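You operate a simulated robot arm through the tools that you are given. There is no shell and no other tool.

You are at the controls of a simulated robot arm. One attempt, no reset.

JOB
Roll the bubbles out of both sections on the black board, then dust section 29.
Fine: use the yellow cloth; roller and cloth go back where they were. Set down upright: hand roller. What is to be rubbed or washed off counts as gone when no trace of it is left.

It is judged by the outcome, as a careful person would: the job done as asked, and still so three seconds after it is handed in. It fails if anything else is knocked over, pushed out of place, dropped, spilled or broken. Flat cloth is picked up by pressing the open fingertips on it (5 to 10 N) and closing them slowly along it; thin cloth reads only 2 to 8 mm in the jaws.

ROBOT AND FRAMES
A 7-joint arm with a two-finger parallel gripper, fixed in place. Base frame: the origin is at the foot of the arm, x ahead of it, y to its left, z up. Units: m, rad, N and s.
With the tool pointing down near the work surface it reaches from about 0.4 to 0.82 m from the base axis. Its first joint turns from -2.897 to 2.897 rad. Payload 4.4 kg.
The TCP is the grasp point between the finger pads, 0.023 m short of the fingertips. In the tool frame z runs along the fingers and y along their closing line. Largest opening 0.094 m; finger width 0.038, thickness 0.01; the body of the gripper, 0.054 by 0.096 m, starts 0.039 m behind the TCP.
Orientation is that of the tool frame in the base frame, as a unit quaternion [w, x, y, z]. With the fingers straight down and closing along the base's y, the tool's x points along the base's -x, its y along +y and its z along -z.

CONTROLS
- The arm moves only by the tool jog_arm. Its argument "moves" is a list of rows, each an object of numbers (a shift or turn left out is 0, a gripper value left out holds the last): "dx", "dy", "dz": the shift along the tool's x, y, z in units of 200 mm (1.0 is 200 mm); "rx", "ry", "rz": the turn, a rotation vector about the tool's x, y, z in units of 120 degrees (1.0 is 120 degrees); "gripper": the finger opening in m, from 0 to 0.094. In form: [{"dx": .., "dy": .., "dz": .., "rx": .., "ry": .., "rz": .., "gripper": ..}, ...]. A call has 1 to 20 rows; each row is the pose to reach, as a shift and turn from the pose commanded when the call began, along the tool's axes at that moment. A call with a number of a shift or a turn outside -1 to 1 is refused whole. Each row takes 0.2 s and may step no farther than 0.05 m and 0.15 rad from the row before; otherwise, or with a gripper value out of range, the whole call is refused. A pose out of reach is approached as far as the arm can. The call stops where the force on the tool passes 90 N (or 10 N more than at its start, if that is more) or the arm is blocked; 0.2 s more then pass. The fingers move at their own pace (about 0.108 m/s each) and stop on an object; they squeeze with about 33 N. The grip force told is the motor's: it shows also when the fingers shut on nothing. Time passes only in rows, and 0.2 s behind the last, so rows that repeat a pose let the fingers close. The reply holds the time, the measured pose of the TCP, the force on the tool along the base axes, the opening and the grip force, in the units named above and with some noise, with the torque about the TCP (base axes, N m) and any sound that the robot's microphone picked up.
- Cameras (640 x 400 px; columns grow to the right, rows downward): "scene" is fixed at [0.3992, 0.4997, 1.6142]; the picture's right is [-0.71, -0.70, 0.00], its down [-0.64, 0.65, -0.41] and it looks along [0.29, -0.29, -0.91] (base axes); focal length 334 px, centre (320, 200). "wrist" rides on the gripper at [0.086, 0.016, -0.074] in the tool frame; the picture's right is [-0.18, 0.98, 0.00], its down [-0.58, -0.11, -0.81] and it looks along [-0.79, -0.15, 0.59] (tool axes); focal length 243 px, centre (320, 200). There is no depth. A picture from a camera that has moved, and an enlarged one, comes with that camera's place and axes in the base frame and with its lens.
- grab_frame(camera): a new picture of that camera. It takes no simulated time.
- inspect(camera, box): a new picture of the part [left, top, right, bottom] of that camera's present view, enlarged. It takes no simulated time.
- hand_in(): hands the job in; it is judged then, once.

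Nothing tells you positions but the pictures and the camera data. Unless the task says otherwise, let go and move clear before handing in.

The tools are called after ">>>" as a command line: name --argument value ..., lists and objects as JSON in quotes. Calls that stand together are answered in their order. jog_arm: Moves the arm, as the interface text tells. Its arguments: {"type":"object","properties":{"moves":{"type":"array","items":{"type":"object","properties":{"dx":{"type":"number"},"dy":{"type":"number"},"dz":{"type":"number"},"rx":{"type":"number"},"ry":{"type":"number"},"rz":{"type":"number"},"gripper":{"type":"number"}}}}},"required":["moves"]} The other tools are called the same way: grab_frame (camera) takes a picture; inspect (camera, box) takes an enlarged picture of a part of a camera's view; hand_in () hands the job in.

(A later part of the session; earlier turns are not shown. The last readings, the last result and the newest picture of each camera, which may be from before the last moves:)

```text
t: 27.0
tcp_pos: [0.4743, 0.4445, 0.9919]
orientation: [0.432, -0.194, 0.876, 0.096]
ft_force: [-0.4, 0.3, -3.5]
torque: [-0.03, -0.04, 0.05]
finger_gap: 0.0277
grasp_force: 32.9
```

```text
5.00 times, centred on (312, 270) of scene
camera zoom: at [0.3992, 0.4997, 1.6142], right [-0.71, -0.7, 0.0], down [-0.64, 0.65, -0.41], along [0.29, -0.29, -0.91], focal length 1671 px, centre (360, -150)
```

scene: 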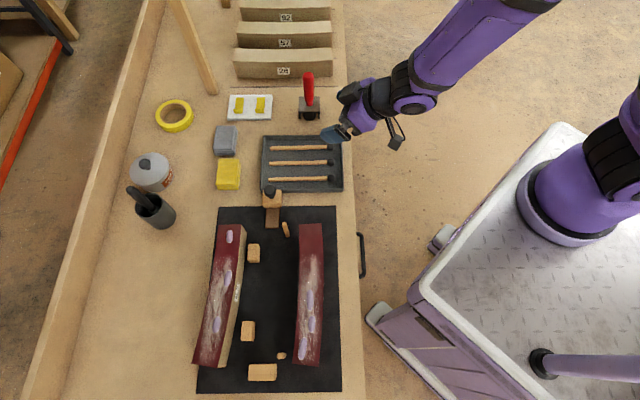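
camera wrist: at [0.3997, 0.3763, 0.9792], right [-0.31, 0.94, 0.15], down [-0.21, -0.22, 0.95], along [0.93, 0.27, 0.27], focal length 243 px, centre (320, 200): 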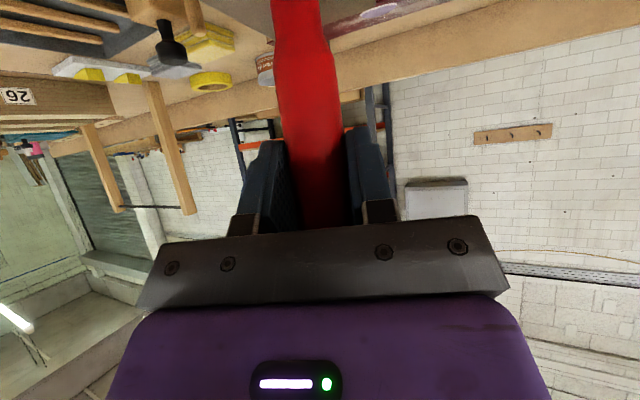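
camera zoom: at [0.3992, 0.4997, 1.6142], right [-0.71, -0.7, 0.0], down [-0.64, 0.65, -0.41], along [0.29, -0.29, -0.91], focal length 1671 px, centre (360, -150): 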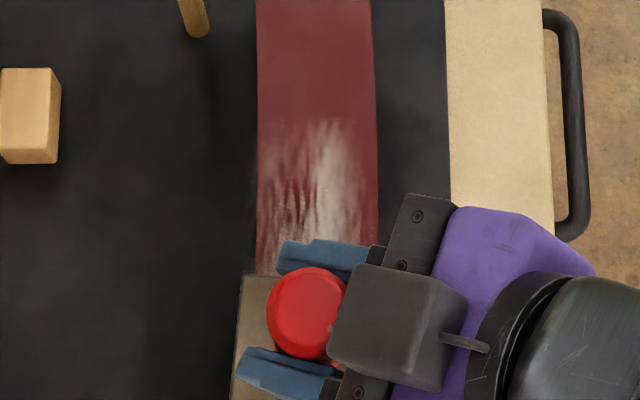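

Contact was lost as I moved, so the top surface curves downward toward its end. I'll find the height here.

>>> jog_arm --moves '[{"dx": 0.0119, "dz": 0.0092}, {"dx": 0.0119, "dz": 0.0092}]'

>>> jog_arm --moves '[{"dx": 0.0119, "dz": 0.0092}, {"dx": 0.0119, "dz": 0.0092}]'

>>> jog_arm --moves '[{"dx": 0.0119, "dz": 0.0092}, {"dx": 0.0119, "dz": 0.0092}]'

```text
t: 27.6
tcp_pos: [0.4733, 0.4443, 0.991]
orientation: [0.433, -0.193, 0.875, 0.097]
ft_force: [-1.0, -4.3, 28.8]
torque: [0.11, 0.32, 0.05]
finger_gap: 0.0281
grasp_force: 33.4
```

```text
t: 28.2
tcp_pos: [0.4744, 0.4453, 0.9868]
orientation: [0.432, -0.193, 0.875, 0.096]
ft_force: [3.4, 0.0, 31.0]
torque: [0.52, -0.06, -0.03]
finger_gap: 0.0279
grasp_force: 33.0
```

```text
t: 28.8
tcp_pos: [0.4726, 0.4441, 0.9833]
orientation: [0.433, -0.194, 0.875, 0.096]
ft_force: [1.3, 0.2, 32.1]
torque: [0.57, 0.13, -0.01]
finger_gap: 0.028
grasp_force: 33.1
```

>>> jog_arm --moves '[{"dx": -0.02, "dz": -0.0154}, {"dx": -0.02, "dz": -0.0154}]'

>>> inspect --camera "scene" --box '[248, 250, 376, 330]'

>>> grab_frame --camera "wrist"

```text
t: 29.4
tcp_pos: [0.4724, 0.4448, 0.9882]
orientation: [0.431, -0.195, 0.876, 0.096]
ft_force: [0.6, 0.5, -4.0]
torque: [-0.04, 0.01, -0.01]
finger_gap: 0.0278
grasp_force: 33.3
```

```text
5.00 times, centred on (312, 290) of scene
camera zoom: at [0.3992, 0.4997, 1.6142], right [-0.71, -0.7, 0.0], down [-0.64, 0.65, -0.41], along [0.29, -0.29, -0.91], focal length 1671 px, centre (360, -250)
```

zoom: 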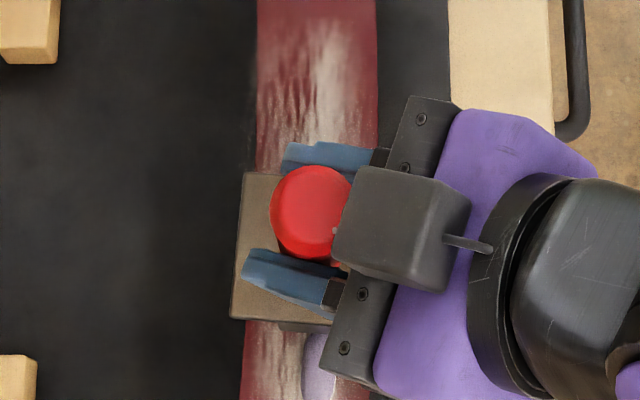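

```text
taken
camera wrist: at [0.3651, 0.4118, 0.9646], right [-0.31, 0.94, 0.14], down [-0.21, -0.22, 0.95], along [0.93, 0.27, 0.27], focal length 243 px, centre (320, 200)
```

wrist: 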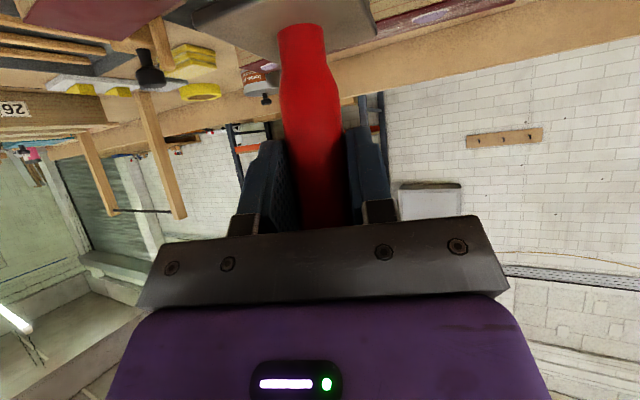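

The handle slid upward in the jaws at about 35 N, so I must keep the press below about 20 N. I'll find the contact again gently.

>>> jog_arm --moves '[{"dx": 0.008, "dz": 0.0061}, {"dx": 0.008, "dz": 0.0061}]'

>>> jog_arm --moves '[{"dx": 0.006, "dz": 0.0046}, {"dx": 0.006, "dz": 0.0046}]'

```text
t: 30.0
tcp_pos: [0.4732, 0.444, 0.9878]
orientation: [0.432, -0.195, 0.875, 0.096]
ft_force: [-0.1, 0.3, -2.6]
torque: [0.02, 0.02, 0.04]
finger_gap: 0.0279
grasp_force: 32.9
```

```text
t: 30.6
tcp_pos: [0.4737, 0.4438, 0.9843]
orientation: [0.431, -0.195, 0.876, 0.096]
ft_force: [-0.1, -0.7, -3.8]
torque: [0.03, 0.03, 0.01]
finger_gap: 0.0282
grasp_force: 33.6
```

>>> jog_arm --moves '[{"dx": 0.004, "dz": 0.0031}, {"dx": 0.004, "dz": 0.0031}]'

>>> jog_arm --moves '[{"dx": 0.004, "dz": 0.0031}, {"dx": 0.004, "dz": 0.0031}]'

```text
t: 31.2
tcp_pos: [0.473, 0.4431, 0.9841]
orientation: [0.431, -0.195, 0.876, 0.096]
ft_force: [-0.2, 0.1, 2.3]
torque: [0.07, 0.04, 0.0]
finger_gap: 0.0276
grasp_force: 32.7
```

```text
t: 31.8
tcp_pos: [0.4739, 0.4436, 0.9853]
orientation: [0.434, -0.194, 0.875, 0.097]
ft_force: [0.6, -1.0, 23.5]
torque: [0.38, 0.12, -0.02]
finger_gap: 0.0278
grasp_force: 33.5
```

>>> jog_arm --moves '[{"dx": 0.0078, "dy": 0.0474, "dz": -0.0144}, {"dx": 0.0176, "dy": 0.0947, "dz": -0.0272}]'

>>> inspect --camera "scene" --box '[248, 250, 376, 330]'

```text
t: 32.4
tcp_pos: [0.4566, 0.4584, 0.9819]
orientation: [0.43, -0.196, 0.876, 0.097]
ft_force: [-0.2, 0.3, -1.2]
torque: [0.08, 0.04, 0.02]
finger_gap: 0.028
grasp_force: 33.0
```

```text
5.00 times, centred on (312, 290) of scene
camera zoom: at [0.3992, 0.4997, 1.6142], right [-0.71, -0.7, 0.0], down [-0.64, 0.65, -0.41], along [0.29, -0.29, -0.91], focal length 1671 px, centre (360, -250)
```

zoom: 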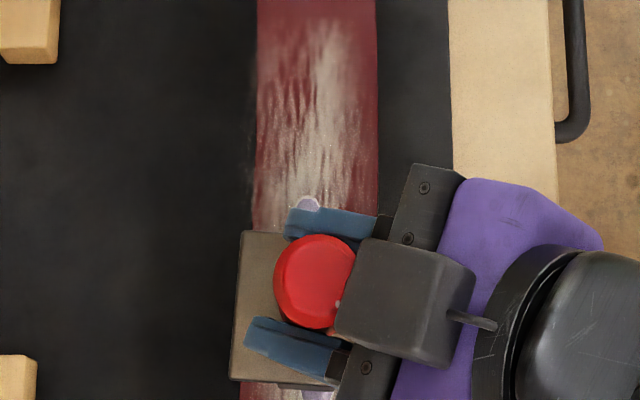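

>>> jog_arm --moves '[{"dx": -0.0118, "dy": -0.0474, "dz": 0.0113}, {"dx": -0.0236, "dy": -0.0947, "dz": 0.0225}]'

>>> jog_arm --moves '[{"dx": -0.0118, "dy": -0.0474, "dz": 0.0113}, {"dx": -0.0236, "dy": -0.0947, "dz": 0.0225}]'

>>> jog_arm --moves '[{"dx": -0.0118, "dy": -0.0474, "dz": 0.0113}, {"dx": -0.0236, "dy": -0.0947, "dz": 0.0225}]'

```text
t: 33.0
tcp_pos: [0.4738, 0.445, 0.9839]
orientation: [0.431, -0.196, 0.876, 0.096]
ft_force: [0.6, 0.2, -3.3]
torque: [-0.01, 0.03, 0.01]
finger_gap: 0.0277
grasp_force: 33.3
```

```text
t: 33.6
tcp_pos: [0.4872, 0.4299, 0.9863]
orientation: [0.432, -0.194, 0.875, 0.096]
ft_force: [-0.6, -0.4, -3.3]
torque: [-0.01, 0.01, 0.0]
finger_gap: 0.0279
grasp_force: 33.1
```

```text
t: 34.2
tcp_pos: [0.5023, 0.4149, 0.9866]
orientation: [0.432, -0.194, 0.876, 0.096]
ft_force: [-0.9, 0.6, -3.2]
torque: [0.0, 0.0, -0.01]
finger_gap: 0.0277
grasp_force: 33.0
```

>>> jog_arm --moves '[{"dx": 0.006, "dz": 0.0046}, {"dx": 0.006, "dz": 0.0046}]'

>>> jog_arm --moves '[{"dx": 0.004, "dz": 0.0031}, {"dx": 0.004, "dz": 0.0031}]'

>>> inspect --camera "scene" --box '[248, 250, 376, 330]'

```text
t: 34.8
tcp_pos: [0.5001, 0.4165, 0.9859]
orientation: [0.432, -0.194, 0.875, 0.096]
ft_force: [0.2, -0.7, -3.3]
torque: [-0.03, -0.01, 0.01]
finger_gap: 0.0279
grasp_force: 33.1
```

```text
t: 35.4
tcp_pos: [0.5007, 0.4158, 0.9841]
orientation: [0.432, -0.194, 0.875, 0.096]
ft_force: [-0.6, 0.3, -3.7]
torque: [0.0, 0.01, 0.0]
finger_gap: 0.0279
grasp_force: 33.1
```

```text
5.00 times, centred on (312, 290) of scene
camera zoom: at [0.3992, 0.4997, 1.6142], right [-0.71, -0.7, 0.0], down [-0.64, 0.65, -0.41], along [0.29, -0.29, -0.91], focal length 1671 px, centre (360, -250)
```

zoom: 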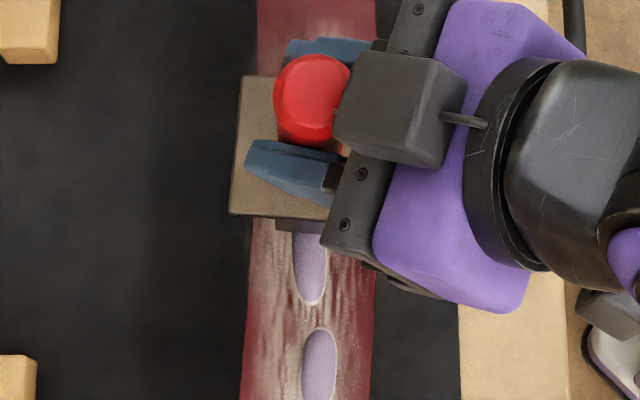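

>>> jog_arm --moves '[{"dx": -0.018, "dy": -0.0474, "dz": 0.0067}, {"dx": -0.0276, "dy": -0.0947, "dz": 0.0195}, {"dx": -0.0373, "dy": -0.1421, "dz": 0.0323}, {"dx": -0.0293, "dy": -0.1421, "dz": 0.0384}, {"dx": -0.0293, "dy": -0.1421, "dz": 0.0384}]'

>>> jog_arm --moves '[{"dx": 0.004, "dz": 0.0031}, {"dx": 0.004, "dz": 0.0031}]'

>>> jog_arm --moves '[{"dx": 0.004, "dz": 0.0031}, {"dx": 0.004, "dz": 0.0031}]'

```text
t: 36.6
tcp_pos: [0.5218, 0.3932, 0.9837]
orientation: [0.432, -0.194, 0.875, 0.095]
ft_force: [0.0, 0.0, -3.0]
torque: [-0.01, 0.0, 0.01]
finger_gap: 0.0282
grasp_force: 33.0
```

```text
t: 37.2
tcp_pos: [0.5221, 0.3942, 0.9831]
orientation: [0.432, -0.194, 0.876, 0.095]
ft_force: [-0.1, -0.2, -3.3]
torque: [0.01, 0.01, 0.0]
finger_gap: 0.0278
grasp_force: 33.0
```

```text
t: 37.8
tcp_pos: [0.5223, 0.3932, 0.9825]
orientation: [0.432, -0.194, 0.876, 0.095]
ft_force: [0.3, -0.3, 1.7]
torque: [0.11, -0.02, -0.03]
finger_gap: 0.0277
grasp_force: 33.6
```

>>> jog_arm --moves '[{"dx": 0.002, "dz": 0.0015}, {"dx": 0.0118, "dy": 0.0474, "dz": -0.0113}]'

>>> jog_arm --moves '[{"dx": 0.0098, "dy": 0.0474, "dz": -0.0128}]'

>>> jog_arm --moves '[{"dx": 0.0098, "dy": 0.0474, "dz": -0.0128}]'

>>> jog_arm --moves '[{"dx": 0.0098, "dy": 0.0474, "dz": -0.0128}]'

```text
t: 38.4
tcp_pos: [0.5166, 0.3985, 0.9806]
orientation: [0.433, -0.193, 0.875, 0.095]
ft_force: [10.0, -12.1, 14.6]
torque: [-0.95, -0.97, -0.17]
finger_gap: 0.0277
grasp_force: 32.6
```

```text
t: 38.8
tcp_pos: [0.5077, 0.4073, 0.9815]
orientation: [0.431, -0.195, 0.876, 0.096]
ft_force: [8.2, -9.8, 12.2]
torque: [-0.78, -0.85, -0.06]
finger_gap: 0.0276
grasp_force: 33.2
```

```text
t: 39.2
tcp_pos: [0.5008, 0.4157, 0.9809]
orientation: [0.431, -0.193, 0.876, 0.095]
ft_force: [11.0, -12.1, 14.3]
torque: [-0.99, -1.02, -0.15]
finger_gap: 0.028
grasp_force: 33.2
```

```text
t: 39.6
tcp_pos: [0.4923, 0.424, 0.9797]
orientation: [0.431, -0.195, 0.876, 0.096]
ft_force: [3.6, -6.0, 5.2]
torque: [-0.47, -0.42, -0.07]
finger_gap: 0.0277
grasp_force: 33.1
```

Moving along the section the wheel dragged instead of rolling: its axle lies along the section, so it rolls crosswise. I'll lift off and look at the bubbles and the roller.

>>> jog_arm --moves '[{"dx": -0.119, "dz": -0.0915}, {"dx": -0.238, "dz": -0.183}, {"dx": -0.396, "dy": -0.0, "dz": -0.305}, {"dx": -0.493, "dy": -0.2, "dz": -0.21}, {"dx": -0.59, "dy": -0.4, "dz": -0.115}, {"dx": -0.59, "dy": -0.4, "dz": -0.115}]'

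>>> inspect --camera "scene" --box '[200, 200, 360, 300]'

>>> inspect --camera "scene" --box '[240, 280, 368, 380]'

>>> grab_frame --camera "wrist"

```text
t: 41.0
tcp_pos: [0.5739, 0.3727, 1.0886]
orientation: [0.432, -0.194, 0.876, 0.095]
ft_force: [0.0, -0.1, -3.7]
torque: [-0.05, -0.01, 0.01]
finger_gap: 0.0276
grasp_force: 33.0
```

```text
4.00 times, centred on (280, 250) of scene
camera zoom: at [0.3992, 0.4997, 1.6142], right [-0.71, -0.7, 0.0], down [-0.64, 0.65, -0.41], along [0.29, -0.29, -0.91], focal length 1337 px, centre (480, 0)
```

zoom: 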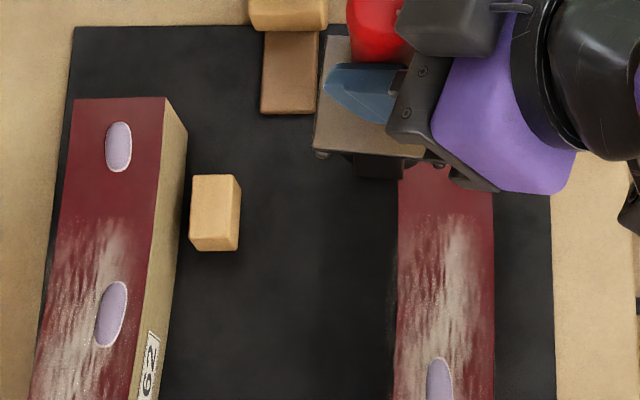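

```text
4.00 times, centred on (304, 330) of scene
camera zoom: at [0.3992, 0.4997, 1.6142], right [-0.71, -0.7, 0.0], down [-0.64, 0.65, -0.41], along [0.29, -0.29, -0.91], focal length 1337 px, centre (384, -320)
```

zoom: 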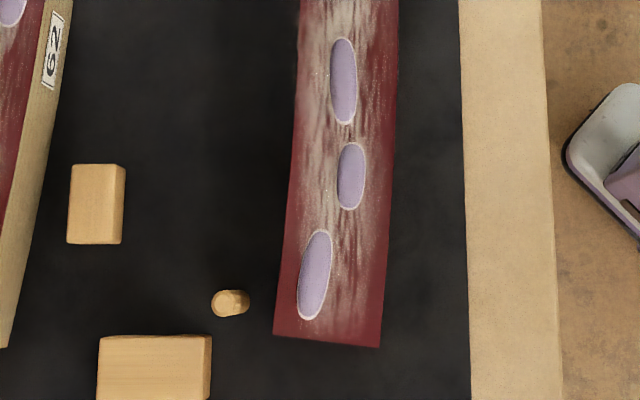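

```text
taken
camera wrist: at [0.466, 0.341, 1.0654], right [-0.31, 0.94, 0.15], down [-0.21, -0.22, 0.95], along [0.93, 0.27, 0.27], focal length 243 px, centre (320, 200)
```

wrist: 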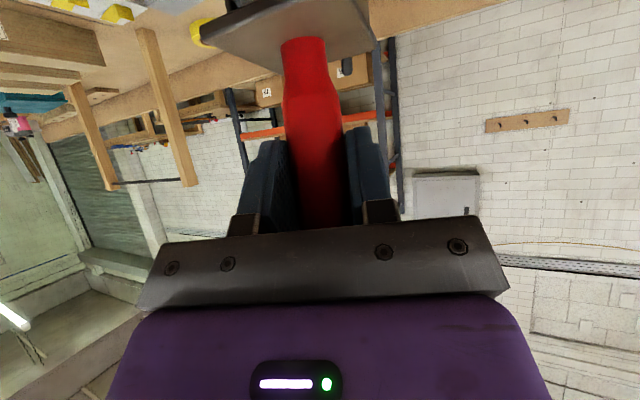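

All six bubbles are intact. I'll raise and tilt the roller toward the scene camera to see its wheel.

>>> jog_arm --moves '[{"dx": -0.128, "dy": -0.12, "dz": -0.08}, {"dx": -0.255, "dy": -0.239, "dz": -0.16}, {"dx": -0.383, "dy": -0.359, "dz": -0.24, "rx": -0.036, "ry": 0.02, "rz": 0.047}, {"dx": -0.511, "dy": -0.479, "dz": -0.32, "rx": -0.072, "ry": 0.04, "rz": 0.0935}, {"dx": -0.638, "dy": -0.598, "dz": -0.4, "rx": -0.108, "ry": 0.06, "rz": 0.14}, {"dx": -0.766, "dy": -0.718, "dz": -0.481, "rx": -0.144, "ry": 0.0805, "rz": 0.187}, {"dx": -0.766, "dy": -0.718, "dz": -0.481, "rx": -0.144, "ry": 0.0805, "rz": 0.187}]'

>>> grab_frame --camera "scene"

>>> inspect --camera "scene" --box '[240, 0, 400, 120]'

```text
t: 42.8
tcp_pos: [0.4376, 0.4163, 1.2655]
orientation: [0.209, -0.321, 0.854, 0.353]
ft_force: [0.8, 0.2, -3.1]
torque: [-0.01, -0.05, 0.02]
finger_gap: 0.0279
grasp_force: 33.3
stopped in row 7: the arm was blocked; the commanded pose is now the measured one
```

```text
taken
```

scene: 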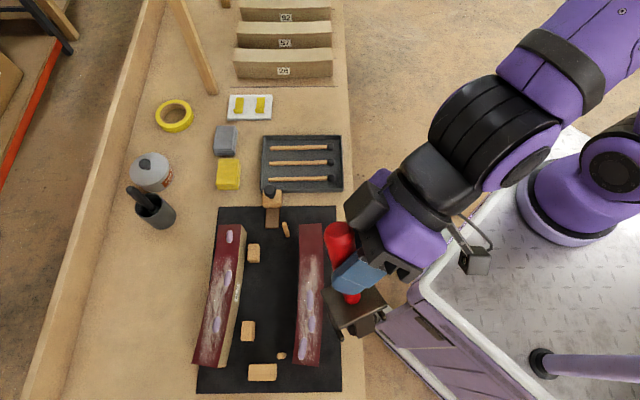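

```text
3.33 times, centred on (320, 60) of scene
camera zoom: at [0.3992, 0.4997, 1.6142], right [-0.71, -0.7, 0.0], down [-0.64, 0.65, -0.41], along [0.29, -0.29, -0.91], focal length 1114 px, centre (320, 667)
```

zoom: 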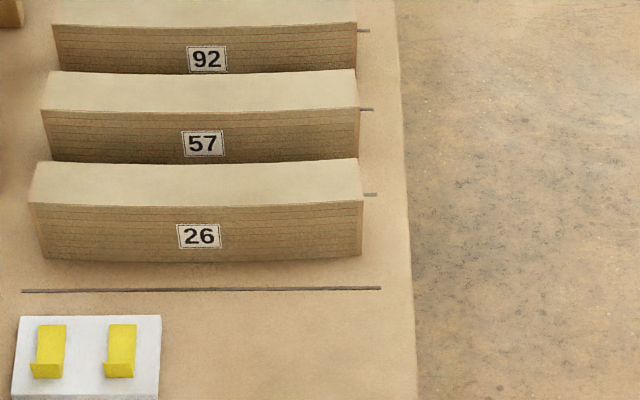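

>>> inspect --camera "scene" --box '[310, 210, 410, 350]'

>>> grab_frame --camera "wrist"

```text
2.86 times, centred on (360, 280) of scene
camera zoom: at [0.3992, 0.4997, 1.6142], right [-0.71, -0.7, 0.0], down [-0.64, 0.65, -0.41], along [0.29, -0.29, -0.91], focal length 955 px, centre (206, -29)
```

zoom: 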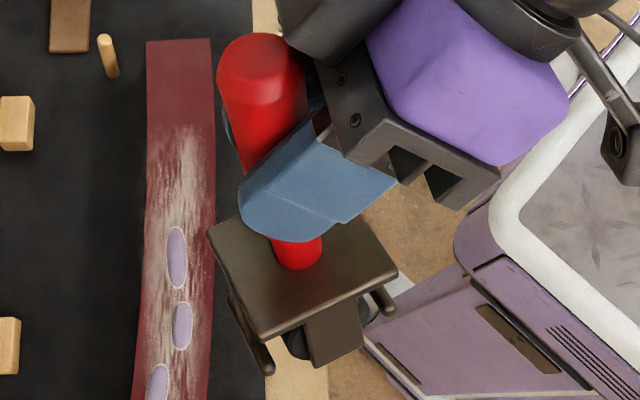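

```text
taken
camera wrist: at [0.3553, 0.3362, 1.2722], right [-0.55, 0.61, 0.57], down [0.38, -0.42, 0.82], along [0.74, 0.67, 0.0], focal length 243 px, centre (320, 200)
```

wrist: 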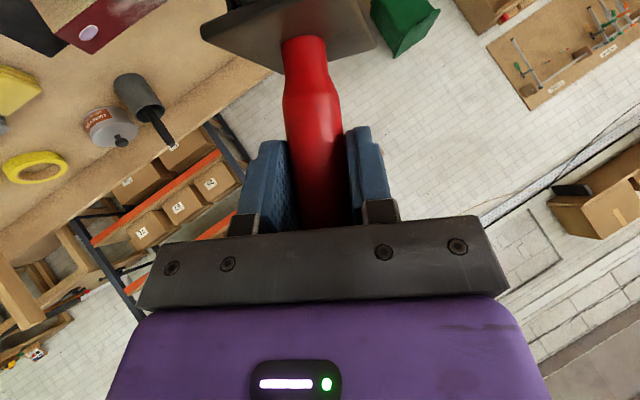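

The wheel is a disc behind the front strut, so it rolls sideways relative to the strut, across the section. I'll go back to the upright pose.

>>> jog_arm --moves '[{"dx": 0.02, "dy": -0.166, "dz": 0.086, "rx": 0.053, "ry": -0.024, "rz": -0.003}, {"dx": 0.04, "dy": -0.333, "dz": 0.172, "rx": 0.106, "ry": -0.048, "rz": -0.0055}, {"dx": 0.06, "dy": -0.5, "dz": 0.258, "rx": 0.1585, "ry": -0.072, "rz": -0.008}, {"dx": 0.08, "dy": -0.666, "dz": 0.344, "rx": 0.211, "ry": -0.096, "rz": -0.011}, {"dx": 0.1, "dy": -0.833, "dz": 0.43, "rx": 0.264, "ry": -0.12, "rz": -0.014}, {"dx": 0.121, "dy": -1.0, "dz": 0.516, "rx": 0.317, "ry": -0.1436, "rz": -0.0166}, {"dx": 0.121, "dy": -1.0, "dz": 0.516, "rx": 0.317, "ry": -0.1436, "rz": -0.0166}]'

>>> inspect --camera "scene" --box '[250, 160, 410, 280]'

>>> grab_frame --camera "wrist"

```text
t: 44.4
tcp_pos: [0.5702, 0.3754, 1.088]
orientation: [0.432, -0.195, 0.875, 0.097]
ft_force: [-1.4, 1.7, -2.3]
torque: [-0.04, -0.01, -0.12]
finger_gap: 0.0279
grasp_force: 33.1
```

```text
3.33 times, centred on (330, 220) of scene
camera zoom: at [0.3992, 0.4997, 1.6142], right [-0.71, -0.7, 0.0], down [-0.64, 0.65, -0.41], along [0.29, -0.29, -0.91], focal length 1114 px, centre (287, 133)
```

zoom: 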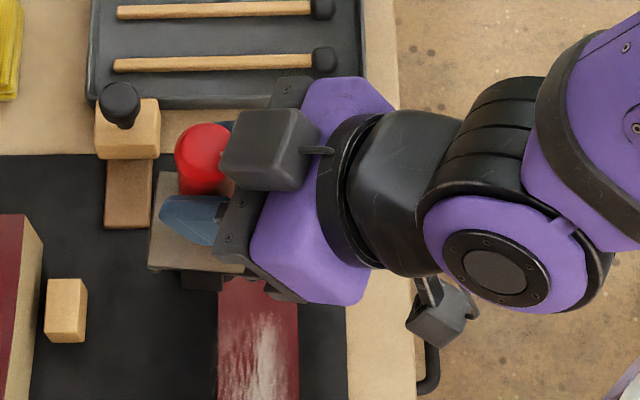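

```text
taken
camera wrist: at [0.4616, 0.3432, 1.0653], right [-0.32, 0.94, 0.15], down [-0.21, -0.22, 0.95], along [0.92, 0.27, 0.27], focal length 243 px, centre (320, 200)
```

wrist: 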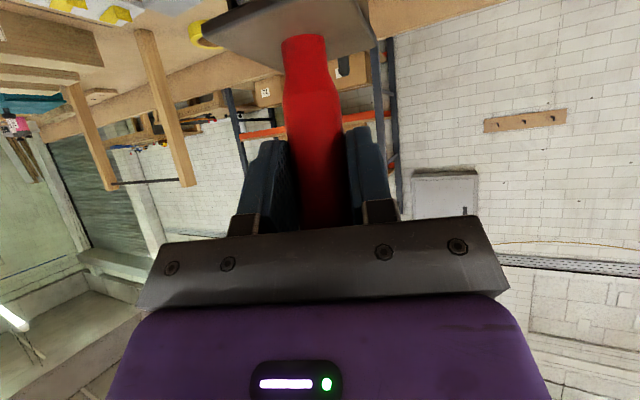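

>>> jog_arm --moves '[{"dx": 0.1455, "dy": 0.1026, "dz": 0.0014}, {"dx": 0.291, "dy": 0.205, "dz": 0.0028}, {"dx": 0.4365, "dy": 0.308, "dz": 0.004}, {"dx": 0.582, "dy": 0.4105, "dz": 0.0055}, {"dx": 0.582, "dy": 0.4105, "dz": 0.0055}]'

>>> inspect --camera "scene" --box '[248, 250, 376, 330]'

```text
t: 45.6
tcp_pos: [0.4747, 0.4186, 0.9961]
orientation: [0.431, -0.194, 0.876, 0.097]
ft_force: [-0.3, 0.5, -2.9]
torque: [0.02, -0.01, -0.01]
finger_gap: 0.0279
grasp_force: 32.9
```

```text
5.00 times, centred on (312, 290) of scene
camera zoom: at [0.3992, 0.4997, 1.6142], right [-0.71, -0.7, 0.0], down [-0.64, 0.65, -0.41], along [0.29, -0.29, -0.91], focal length 1671 px, centre (360, -250)
```

zoom: 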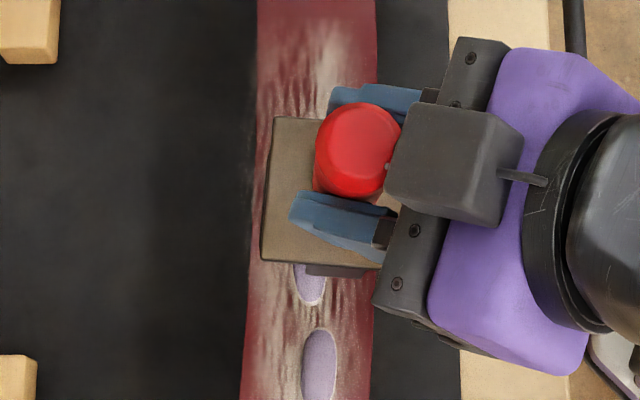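

>>> jog_arm --moves '[{"dx": 0.02, "dz": 0.0153}, {"dx": 0.04, "dz": 0.0305}, {"dx": 0.04, "dz": 0.0305}]'

>>> jog_arm --moves '[{"dx": 0.006, "dz": 0.0046}, {"dx": 0.006, "dz": 0.0046}]'

>>> jog_arm --moves '[{"dx": 0.004, "dz": 0.0031}, {"dx": 0.004, "dz": 0.0031}]'

```text
t: 46.4
tcp_pos: [0.4742, 0.419, 0.9853]
orientation: [0.432, -0.194, 0.876, 0.096]
ft_force: [-0.5, 0.0, -3.6]
torque: [-0.03, 0.05, 0.0]
finger_gap: 0.0279
grasp_force: 33.0
```

```text
t: 47.0
tcp_pos: [0.4747, 0.4178, 0.9854]
orientation: [0.432, -0.194, 0.876, 0.097]
ft_force: [0.9, -0.7, -3.4]
torque: [-0.03, 0.08, 0.01]
finger_gap: 0.028
grasp_force: 33.0
```

```text
t: 47.6
tcp_pos: [0.4737, 0.4181, 0.9838]
orientation: [0.432, -0.194, 0.876, 0.096]
ft_force: [-0.6, -0.3, -3.2]
torque: [0.04, 0.04, 0.04]
finger_gap: 0.0279
grasp_force: 33.4
```

>>> jog_arm --moves '[{"dx": 0.004, "dz": 0.0031}, {"dx": 0.004, "dz": 0.0031}]'

>>> jog_arm --moves '[{"dx": 0.004, "dz": 0.0031}, {"dx": 0.004, "dz": 0.0031}]'

>>> jog_arm --moves '[{"dx": 0.004, "dz": 0.0031}, {"dx": 0.004, "dz": 0.0031}]'

```text
t: 48.2
tcp_pos: [0.4744, 0.4186, 0.9826]
orientation: [0.43, -0.194, 0.876, 0.097]
ft_force: [0.1, -0.9, -3.4]
torque: [-0.02, 0.02, 0.03]
finger_gap: 0.028
grasp_force: 32.8
```

```text
t: 48.8
tcp_pos: [0.4736, 0.4184, 0.9813]
orientation: [0.432, -0.195, 0.875, 0.097]
ft_force: [-1.3, 0.6, -3.8]
torque: [-0.04, 0.0, 0.0]
finger_gap: 0.0281
grasp_force: 32.9
```

```text
t: 49.4
tcp_pos: [0.4735, 0.4191, 0.9811]
orientation: [0.432, -0.195, 0.875, 0.098]
ft_force: [0.6, -0.9, 7.3]
torque: [0.07, -0.05, -0.01]
finger_gap: 0.028
grasp_force: 32.7
```

>>> jog_arm --moves '[{"dx": 0.0016, "dz": 0.0012}, {"dx": -0.0129, "dy": 0.008, "dz": 0.02}]'

>>> jog_arm --moves '[{"dx": -0.0145, "dy": 0.008, "dz": 0.0188}]'

>>> jog_arm --moves '[{"dx": -0.0145, "dy": 0.008, "dz": 0.0188}]'

>>> jog_arm --moves '[{"dx": -0.0145, "dy": 0.008, "dz": 0.0188}]'

```text
t: 50.0
tcp_pos: [0.4778, 0.4224, 0.9834]
orientation: [0.433, -0.195, 0.875, 0.098]
ft_force: [1.6, -3.2, 21.1]
torque: [0.14, -0.1, -0.03]
finger_gap: 0.0277
grasp_force: 32.8
```

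```text
t: 50.4
tcp_pos: [0.4818, 0.4248, 0.9819]
orientation: [0.432, -0.194, 0.875, 0.098]
ft_force: [1.7, -5.0, 29.7]
torque: [0.27, -0.16, -0.01]
finger_gap: 0.0279
grasp_force: 33.1
```

```text
t: 50.8
tcp_pos: [0.4855, 0.4286, 0.9821]
orientation: [0.432, -0.194, 0.875, 0.097]
ft_force: [4.9, -5.7, 29.8]
torque: [0.06, -0.5, -0.14]
finger_gap: 0.0278
grasp_force: 32.9
```

```text
t: 51.2
tcp_pos: [0.489, 0.4319, 0.9806]
orientation: [0.432, -0.193, 0.875, 0.097]
ft_force: [7.0, -8.2, 31.0]
torque: [-0.23, -0.68, -0.14]
finger_gap: 0.0278
grasp_force: 32.9
```

>>> jog_arm --moves '[{"dx": -0.0173, "dy": 0.008, "dz": 0.0167}, {"dx": -0.0317, "dy": 0.016, "dz": 0.0355}]'

>>> jog_arm --moves '[{"dx": -0.0145, "dy": 0.008, "dz": 0.0188}, {"dx": -0.029, "dy": 0.016, "dz": 0.0376}]'

>>> inspect --camera "scene" --box '[248, 250, 376, 330]'

```text
t: 51.8
tcp_pos: [0.4958, 0.4396, 0.9802]
orientation: [0.431, -0.194, 0.876, 0.096]
ft_force: [9.6, -11.6, 18.5]
torque: [-0.85, -0.94, -0.17]
finger_gap: 0.0281
grasp_force: 32.9
```

```text
t: 52.4
tcp_pos: [0.5029, 0.4467, 0.9798]
orientation: [0.431, -0.195, 0.876, 0.096]
ft_force: [5.3, -4.0, 5.2]
torque: [-0.4, -0.59, -0.12]
finger_gap: 0.028
grasp_force: 32.9
```

```text
5.00 times, centred on (312, 290) of scene
camera zoom: at [0.3992, 0.4997, 1.6142], right [-0.71, -0.7, 0.0], down [-0.64, 0.65, -0.41], along [0.29, -0.29, -0.91], focal length 1671 px, centre (360, -250)
```

zoom: 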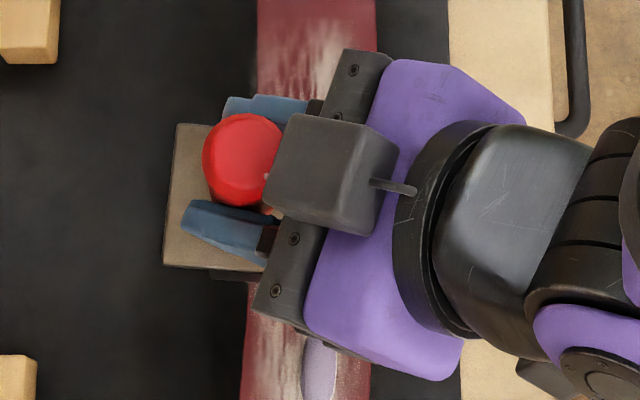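

>>> jog_arm --moves '[{"dx": -0.1, "dz": -0.0769}, {"dx": -0.2, "dz": -0.154, "rx": -0.0265, "rz": -0.0203}, {"dx": -0.334, "dy": 0.05, "dz": 0.021, "rx": -0.0265, "rz": -0.0203}, {"dx": -0.43, "dy": 0.1, "dz": 0.17, "rx": -0.0265, "rz": -0.0203}, {"dx": -0.43, "dy": 0.1, "dz": 0.17, "rx": -0.0265, "rz": -0.0203}]'

>>> inspect --camera "scene" --box '[240, 270, 368, 370]'

>>> inspect --camera "scene" --box '[200, 230, 360, 330]'

```text
t: 53.6
tcp_pos: [0.5658, 0.4962, 1.0295]
orientation: [0.428, -0.224, 0.868, 0.112]
ft_force: [0.3, 0.0, -2.8]
torque: [-0.02, 0.03, -0.02]
finger_gap: 0.0282
grasp_force: 33.3
```

```text
4.00 times, centred on (304, 320) of scene
camera zoom: at [0.3992, 0.4997, 1.6142], right [-0.71, -0.7, 0.0], down [-0.64, 0.65, -0.41], along [0.29, -0.29, -0.91], focal length 1337 px, centre (384, -280)
```

zoom: 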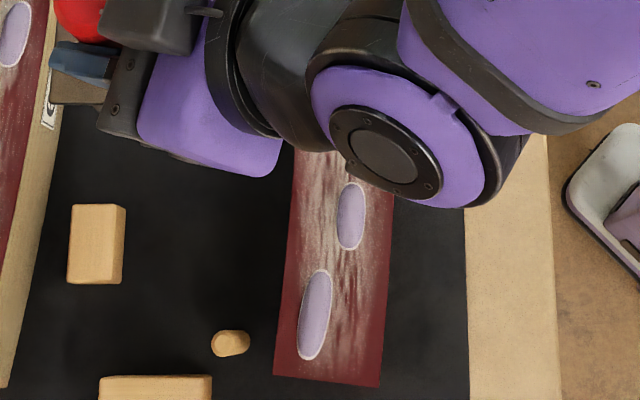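

```text
4.00 times, centred on (280, 280) of scene
camera zoom: at [0.3992, 0.4997, 1.6142], right [-0.71, -0.7, 0.0], down [-0.64, 0.65, -0.41], along [0.29, -0.29, -0.91], focal length 1337 px, centre (480, -120)
```

zoom: 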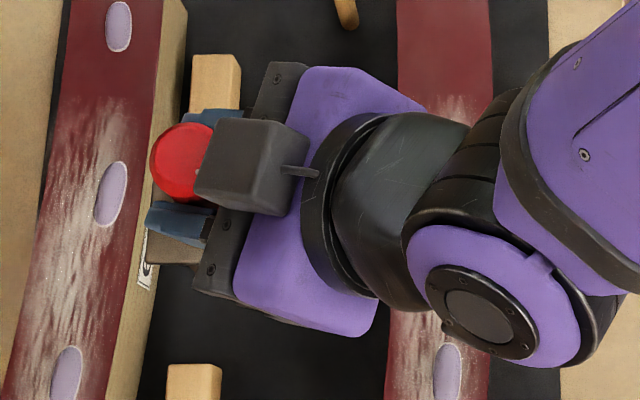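

>>> jog_arm --moves '[{"dx": -0.04, "dy": -0.158, "dz": 0.035}, {"dx": -0.08, "dy": -0.316, "dz": 0.07}, {"dx": -0.12, "dy": -0.474, "dz": 0.105}, {"dx": -0.12, "dy": -0.474, "dz": 0.105}]'

>>> inspect --camera "scene" --box '[200, 230, 360, 330]'

```text
t: 54.6
tcp_pos: [0.6404, 0.4305, 1.0353]
orientation: [0.428, -0.224, 0.868, 0.112]
ft_force: [0.2, -0.7, -4.0]
torque: [0.0, 0.01, -0.01]
finger_gap: 0.0279
grasp_force: 33.1
```

```text
4.00 times, centred on (280, 280) of scene
camera zoom: at [0.3992, 0.4997, 1.6142], right [-0.71, -0.7, 0.0], down [-0.64, 0.65, -0.41], along [0.29, -0.29, -0.91], focal length 1337 px, centre (480, -120)
```

zoom: 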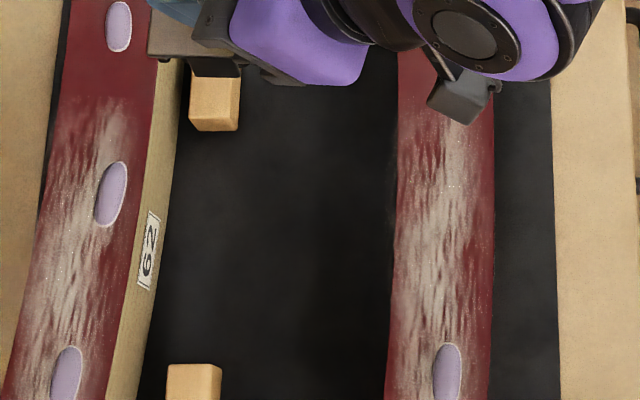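

Bubble 1 on section 29 is completely gone: rolling across works at 20–30 N. Section 62 is next, starting with its far bubble.

>>> jog_arm --moves '[{"dx": -0.02, "dy": -0.025, "dz": 0.1365}, {"dx": -0.04, "dy": -0.05, "dz": 0.273}, {"dx": -0.0605, "dy": -0.0745, "dz": 0.4095}, {"dx": -0.0605, "dy": -0.0745, "dz": 0.4095}]'

>>> jog_arm --moves '[{"dx": 0.0198, "dz": 0.0152}, {"dx": 0.0397, "dz": 0.0304}, {"dx": 0.0397, "dz": 0.0304}]'

>>> inspect --camera "scene" --box '[180, 190, 308, 270]'

```text
t: 55.6
tcp_pos: [0.711, 0.455, 0.9961]
orientation: [0.428, -0.225, 0.868, 0.112]
ft_force: [-0.5, 0.7, -2.9]
torque: [-0.06, 0.03, 0.0]
finger_gap: 0.0281
grasp_force: 32.7
```

```text
t: 56.4
tcp_pos: [0.7109, 0.4527, 0.9834]
orientation: [0.428, -0.225, 0.868, 0.112]
ft_force: [1.2, -0.4, -3.2]
torque: [-0.02, 0.02, -0.01]
finger_gap: 0.028
grasp_force: 32.3
```

```text
5.00 times, centred on (244, 230) of scene
camera zoom: at [0.3992, 0.4997, 1.6142], right [-0.71, -0.7, 0.0], down [-0.64, 0.65, -0.41], along [0.29, -0.29, -0.91], focal length 1671 px, centre (700, 50)
```

zoom: 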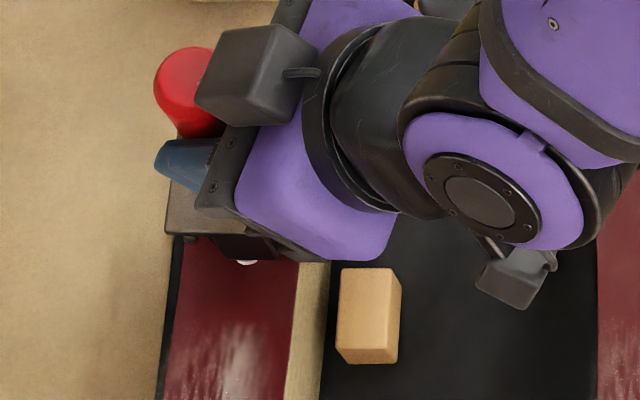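

>>> jog_arm --moves '[{"dx": 0.0079, "dz": 0.0061}, {"dx": 0.0079, "dz": 0.0061}]'

>>> jog_arm --moves '[{"dx": 0.0059, "dz": 0.0046}, {"dx": 0.0059, "dz": 0.0046}]'

>>> jog_arm --moves '[{"dx": 0.004, "dz": 0.003}, {"dx": 0.004, "dz": 0.003}]'

>>> jog_arm --moves '[{"dx": 0.004, "dz": 0.003}, {"dx": 0.004, "dz": 0.003}]'

```text
t: 57.0
tcp_pos: [0.7109, 0.454, 0.983]
orientation: [0.427, -0.225, 0.869, 0.112]
ft_force: [-0.3, 0.6, -2.9]
torque: [-0.03, 0.03, 0.0]
finger_gap: 0.0279
grasp_force: 33.2
```

```text
t: 57.6
tcp_pos: [0.7094, 0.4526, 0.9808]
orientation: [0.428, -0.226, 0.868, 0.112]
ft_force: [0.1, 0.0, -3.4]
torque: [-0.08, 0.02, 0.01]
finger_gap: 0.028
grasp_force: 33.2
```

```text
t: 58.2
tcp_pos: [0.7106, 0.4552, 0.9809]
orientation: [0.427, -0.224, 0.869, 0.111]
ft_force: [-0.1, -0.6, 2.9]
torque: [0.0, 0.04, 0.0]
finger_gap: 0.028
grasp_force: 33.3
```

```text
t: 58.8
tcp_pos: [0.7105, 0.4537, 0.9805]
orientation: [0.429, -0.225, 0.868, 0.113]
ft_force: [0.3, -3.0, 18.7]
torque: [0.28, 0.02, -0.02]
finger_gap: 0.028
grasp_force: 33.4
```

>>> jog_arm --moves '[{"dx": -0.0147, "dy": 0.0063, "dz": 0.0192}, {"dx": -0.0294, "dy": 0.0127, "dz": 0.0384}]'

>>> jog_arm --moves '[{"dx": -0.0147, "dy": 0.0063, "dz": 0.0192}, {"dx": -0.0294, "dy": 0.0127, "dz": 0.0384}]'

>>> jog_arm --moves '[{"dx": -0.0147, "dy": 0.0063, "dz": 0.0192}, {"dx": -0.0294, "dy": 0.0127, "dz": 0.0384}]'

>>> jog_arm --moves '[{"dx": -0.0147, "dy": 0.0063, "dz": 0.0192}]'

```text
t: 59.4
tcp_pos: [0.7175, 0.4603, 0.9806]
orientation: [0.428, -0.224, 0.868, 0.112]
ft_force: [0.1, -0.6, 26.6]
torque: [0.56, 0.14, 0.03]
finger_gap: 0.0281
grasp_force: 33.1
```

```text
t: 60.0
tcp_pos: [0.7248, 0.4679, 0.9813]
orientation: [0.427, -0.225, 0.869, 0.112]
ft_force: [-3.0, 0.9, 26.3]
torque: [0.8, 0.43, 0.06]
finger_gap: 0.0282
grasp_force: 32.5
```

```text
t: 60.6
tcp_pos: [0.7313, 0.4739, 0.9799]
orientation: [0.429, -0.224, 0.868, 0.112]
ft_force: [-2.8, 1.7, 25.8]
torque: [0.81, 0.42, 0.06]
finger_gap: 0.0279
grasp_force: 33.0
```

```text
t: 61.0
tcp_pos: [0.7342, 0.4768, 0.9814]
orientation: [0.428, -0.224, 0.868, 0.112]
ft_force: [-3.2, 0.9, 28.9]
torque: [0.79, 0.44, 0.06]
finger_gap: 0.0276
grasp_force: 33.2
```

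>>> jog_arm --moves '[{"dx": 0.0176, "dy": -0.0064, "dz": -0.0212}, {"dx": 0.0323, "dy": -0.0127, "dz": -0.0404}, {"dx": 0.047, "dy": -0.019, "dz": -0.0596}, {"dx": 0.0617, "dy": -0.0254, "dz": -0.0788}, {"dx": 0.0764, "dy": -0.0317, "dz": -0.098}]'

>>> jog_arm --moves '[{"dx": -0.1, "dz": -0.0765}, {"dx": -0.2, "dz": -0.153}, {"dx": -0.2, "dz": -0.153}]'

>>> inspect --camera "scene" --box '[180, 190, 308, 270]'

```text
t: 62.2
tcp_pos: [0.7162, 0.4583, 0.9799]
orientation: [0.429, -0.225, 0.868, 0.112]
ft_force: [0.8, 0.9, 30.8]
torque: [0.87, 0.13, -0.01]
finger_gap: 0.0281
grasp_force: 32.8
```

```text
t: 63.0
tcp_pos: [0.7157, 0.4582, 1.029]
orientation: [0.427, -0.226, 0.869, 0.112]
ft_force: [-0.8, -0.7, -3.2]
torque: [-0.04, 0.01, 0.01]
finger_gap: 0.028
grasp_force: 33.5
```

```text
5.00 times, centred on (244, 230) of scene
camera zoom: at [0.3992, 0.4997, 1.6142], right [-0.71, -0.7, 0.0], down [-0.64, 0.65, -0.41], along [0.29, -0.29, -0.91], focal length 1671 px, centre (700, 50)
```

zoom: 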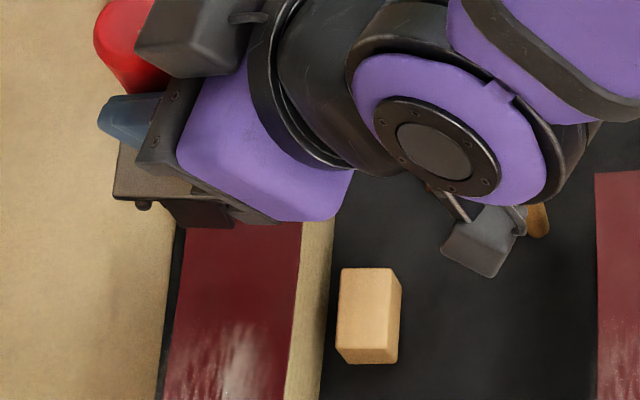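

>>> jog_arm --moves '[{"dx": 0.08, "dy": 0.1464, "dz": -0.02}, {"dx": 0.16, "dy": 0.2929, "dz": -0.04}, {"dx": 0.277, "dy": 0.4393, "dz": -0.04}, {"dx": 0.277, "dy": 0.4393, "dz": -0.04}]'

>>> jog_arm --moves '[{"dx": 0.0159, "dz": 0.0121}, {"dx": 0.0278, "dz": 0.0213}, {"dx": 0.0278, "dz": 0.0213}]'

>>> inspect --camera "scene" --box '[180, 230, 308, 310]'

```text
t: 64.0
tcp_pos: [0.6392, 0.5189, 0.9879]
orientation: [0.428, -0.225, 0.868, 0.113]
ft_force: [1.6, -0.1, -3.9]
torque: [0.0, 0.0, -0.03]
finger_gap: 0.0278
grasp_force: 32.7
```

```text
t: 64.8
tcp_pos: [0.6395, 0.5163, 0.9827]
orientation: [0.427, -0.225, 0.869, 0.112]
ft_force: [-1.1, -0.7, -3.9]
torque: [-0.01, 0.05, 0.03]
finger_gap: 0.028
grasp_force: 33.3
```

```text
5.00 times, centred on (244, 270) of scene
camera zoom: at [0.3992, 0.4997, 1.6142], right [-0.71, -0.7, 0.0], down [-0.64, 0.65, -0.41], along [0.29, -0.29, -0.91], focal length 1671 px, centre (700, -150)
```

zoom: 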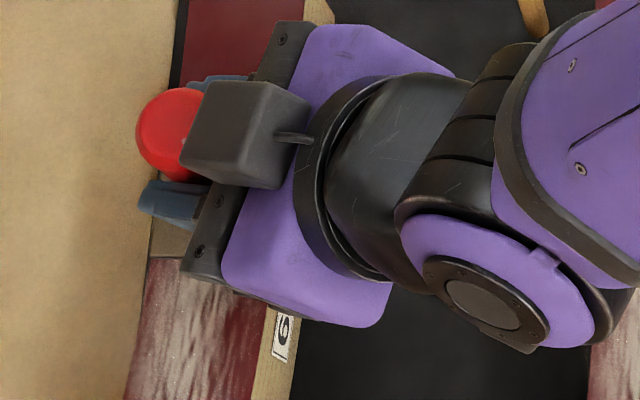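

>>> jog_arm --moves '[{"dx": 0.0079, "dz": 0.0061}, {"dx": 0.0079, "dz": 0.0061}]'

>>> jog_arm --moves '[{"dx": 0.004, "dz": 0.003}, {"dx": 0.004, "dz": 0.003}]'

>>> jog_arm --moves '[{"dx": 0.003, "dz": 0.0023}, {"dx": 0.003, "dz": 0.0023}]'

```text
t: 65.4
tcp_pos: [0.6389, 0.5172, 0.9809]
orientation: [0.428, -0.226, 0.868, 0.113]
ft_force: [0.1, 0.1, -2.2]
torque: [-0.03, 0.05, -0.02]
finger_gap: 0.0279
grasp_force: 33.1
```

```text
t: 66.0
tcp_pos: [0.6378, 0.5169, 0.98]
orientation: [0.427, -0.224, 0.869, 0.111]
ft_force: [-0.6, 0.5, 2.4]
torque: [0.08, 0.1, 0.03]
finger_gap: 0.028
grasp_force: 32.9
```

```text
t: 66.6
tcp_pos: [0.6391, 0.5157, 0.9792]
orientation: [0.428, -0.225, 0.868, 0.113]
ft_force: [-1.5, 0.8, 11.3]
torque: [0.35, 0.24, 0.0]
finger_gap: 0.0279
grasp_force: 33.4
```

>>> jog_arm --moves '[{"dx": 0.002, "dz": 0.0015}, {"dx": -0.0127, "dy": 0.0063, "dz": 0.0207}, {"dx": -0.0274, "dy": 0.0127, "dz": 0.0399}]'

>>> jog_arm --moves '[{"dx": -0.0147, "dy": 0.0063, "dz": 0.0192}, {"dx": -0.0294, "dy": 0.0127, "dz": 0.0384}]'

>>> jog_arm --moves '[{"dx": -0.0147, "dy": 0.0063, "dz": 0.0192}, {"dx": -0.0294, "dy": 0.0127, "dz": 0.0384}]'

>>> jog_arm --moves '[{"dx": -0.0147, "dy": 0.0063, "dz": 0.0192}]'

```text
t: 67.4
tcp_pos: [0.6468, 0.5238, 0.9808]
orientation: [0.429, -0.224, 0.868, 0.112]
ft_force: [-1.9, 0.3, 25.2]
torque: [0.68, 0.36, 0.08]
finger_gap: 0.0279
grasp_force: 33.4
```

```text
t: 68.0
tcp_pos: [0.6545, 0.5301, 0.9799]
orientation: [0.429, -0.225, 0.868, 0.112]
ft_force: [-1.4, -0.9, 28.3]
torque: [0.58, 0.27, 0.03]
finger_gap: 0.028
grasp_force: 32.7
```

```text
t: 68.6
tcp_pos: [0.661, 0.5379, 0.9792]
orientation: [0.428, -0.225, 0.868, 0.113]
ft_force: [-1.2, -1.3, 28.8]
torque: [0.62, 0.29, 0.04]
finger_gap: 0.0278
grasp_force: 32.9
```

```text
t: 69.0
tcp_pos: [0.6645, 0.541, 0.981]
orientation: [0.428, -0.224, 0.868, 0.112]
ft_force: [-1.6, -1.6, 31.9]
torque: [0.62, 0.33, 0.04]
finger_gap: 0.0278
grasp_force: 32.9
```

>>> jog_arm --moves '[{"dx": 0.0127, "dy": -0.0064, "dz": -0.0207}, {"dx": 0.0274, "dy": -0.0127, "dz": -0.04}, {"dx": 0.0421, "dy": -0.019, "dz": -0.0592}, {"dx": 0.0568, "dy": -0.0254, "dz": -0.0784}, {"dx": 0.0715, "dy": -0.0317, "dz": -0.0976}, {"dx": 0.0862, "dy": -0.038, "dz": -0.1168}]'

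>>> jog_arm --moves '[{"dx": -0.1, "dz": -0.0765}, {"dx": -0.15, "dz": -0.115}, {"dx": -0.15, "dz": -0.115}]'

>>> inspect --camera "scene" --box '[180, 200, 340, 350]'

```text
t: 70.4
tcp_pos: [0.6411, 0.5207, 0.9795]
orientation: [0.428, -0.226, 0.868, 0.112]
ft_force: [-0.4, 0.5, 19.4]
torque: [0.54, 0.15, 0.01]
finger_gap: 0.028
grasp_force: 32.7
```

```text
t: 71.2
tcp_pos: [0.6409, 0.5202, 1.018]
orientation: [0.428, -0.225, 0.869, 0.111]
ft_force: [0.1, -0.2, -3.6]
torque: [-0.01, 0.01, -0.01]
finger_gap: 0.028
grasp_force: 33.5
```

```text
2.67 times, centred on (260, 275) of scene
camera zoom: at [0.3992, 0.4997, 1.6142], right [-0.71, -0.7, 0.0], down [-0.64, 0.65, -0.41], along [0.29, -0.29, -0.91], focal length 891 px, centre (480, 0)
```

zoom: 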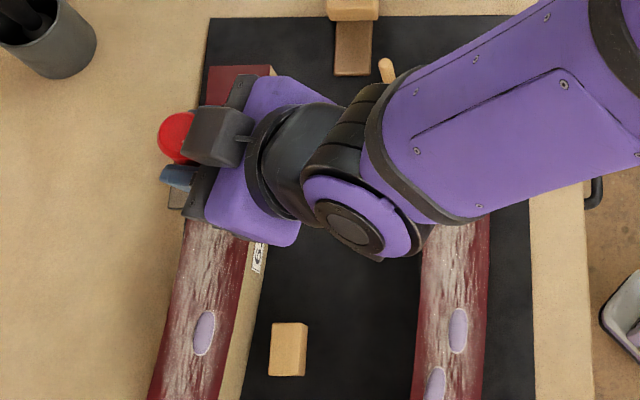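

>>> jog_arm --moves '[{"dx": 0.04, "dy": 0.155, "dz": -0.005}, {"dx": 0.11, "dy": 0.31, "dz": 0.008}, {"dx": 0.195, "dy": 0.464, "dz": 0.0353}, {"dx": 0.195, "dy": 0.464, "dz": 0.0353}]'

>>> jog_arm --moves '[{"dx": 0.0079, "dz": 0.0061}, {"dx": 0.0079, "dz": 0.0061}]'

>>> inspect --camera "scene" --box '[160, 260, 288, 340]'

```text
t: 72.2
tcp_pos: [0.5815, 0.5927, 0.9825]
orientation: [0.427, -0.226, 0.868, 0.112]
ft_force: [-0.2, 0.0, -3.2]
torque: [-0.01, 0.02, -0.01]
finger_gap: 0.0279
grasp_force: 33.1
```

```text
t: 72.8
tcp_pos: [0.5823, 0.5934, 0.9807]
orientation: [0.428, -0.224, 0.868, 0.112]
ft_force: [-0.1, 0.0, -2.5]
torque: [-0.03, 0.04, -0.02]
finger_gap: 0.0278
grasp_force: 32.7
```

```text
5.00 times, centred on (224, 300) of scene
camera zoom: at [0.3992, 0.4997, 1.6142], right [-0.71, -0.7, 0.0], down [-0.64, 0.65, -0.41], along [0.29, -0.29, -0.91], focal length 1671 px, centre (800, -300)
```

zoom: 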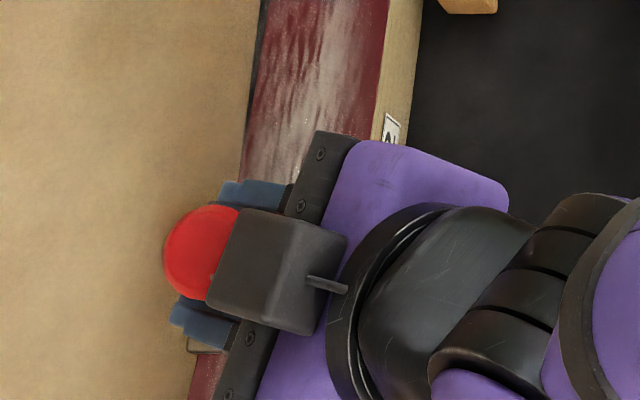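

>>> jog_arm --moves '[{"dx": 0.004, "dz": 0.003}, {"dx": 0.004, "dz": 0.003}]'

>>> jog_arm --moves '[{"dx": 0.004, "dz": 0.003}, {"dx": 0.004, "dz": 0.003}]'

```text
t: 73.4
tcp_pos: [0.5825, 0.5931, 0.9794]
orientation: [0.428, -0.224, 0.869, 0.111]
ft_force: [-0.3, 0.5, -2.8]
torque: [0.02, 0.02, 0.01]
finger_gap: 0.0279
grasp_force: 33.3
```

```text
t: 74.0
tcp_pos: [0.5833, 0.5927, 0.98]
orientation: [0.428, -0.225, 0.868, 0.112]
ft_force: [1.2, -1.6, 7.8]
torque: [0.13, -0.06, -0.02]
finger_gap: 0.0277
grasp_force: 33.0
```

>>> jog_arm --moves '[{"dx": 0.002, "dz": 0.0015}, {"dx": -0.0127, "dy": 0.0063, "dz": 0.0207}, {"dx": -0.0274, "dy": 0.0127, "dz": 0.0399}]'

>>> jog_arm --moves '[{"dx": -0.0147, "dy": 0.0063, "dz": 0.0192}, {"dx": -0.0294, "dy": 0.0127, "dz": 0.0384}]'

>>> jog_arm --moves '[{"dx": -0.0147, "dy": 0.0063, "dz": 0.0192}, {"dx": -0.0294, "dy": 0.0127, "dz": 0.0384}]'

>>> jog_arm --moves '[{"dx": -0.0147, "dy": 0.0063, "dz": 0.0192}]'

```text
t: 74.8
tcp_pos: [0.5894, 0.6003, 0.9802]
orientation: [0.429, -0.224, 0.868, 0.112]
ft_force: [0.5, -0.3, 26.5]
torque: [0.64, 0.08, -0.04]
finger_gap: 0.0283
grasp_force: 33.1
```

```text
t: 75.4
tcp_pos: [0.5966, 0.6055, 0.9792]
orientation: [0.429, -0.225, 0.868, 0.112]
ft_force: [1.0, -3.5, 29.4]
torque: [0.34, 0.02, -0.01]
finger_gap: 0.0275
grasp_force: 32.6
```

```text
t: 76.0
tcp_pos: [0.6031, 0.6119, 0.9795]
orientation: [0.428, -0.225, 0.868, 0.113]
ft_force: [0.0, -2.8, 31.6]
torque: [0.43, 0.06, -0.01]
finger_gap: 0.0281
grasp_force: 32.8
```

```text
t: 76.4
tcp_pos: [0.6064, 0.6163, 0.98]
orientation: [0.429, -0.224, 0.868, 0.112]
ft_force: [-0.1, -3.9, 29.9]
torque: [0.39, 0.12, 0.04]
finger_gap: 0.0279
grasp_force: 33.0
```

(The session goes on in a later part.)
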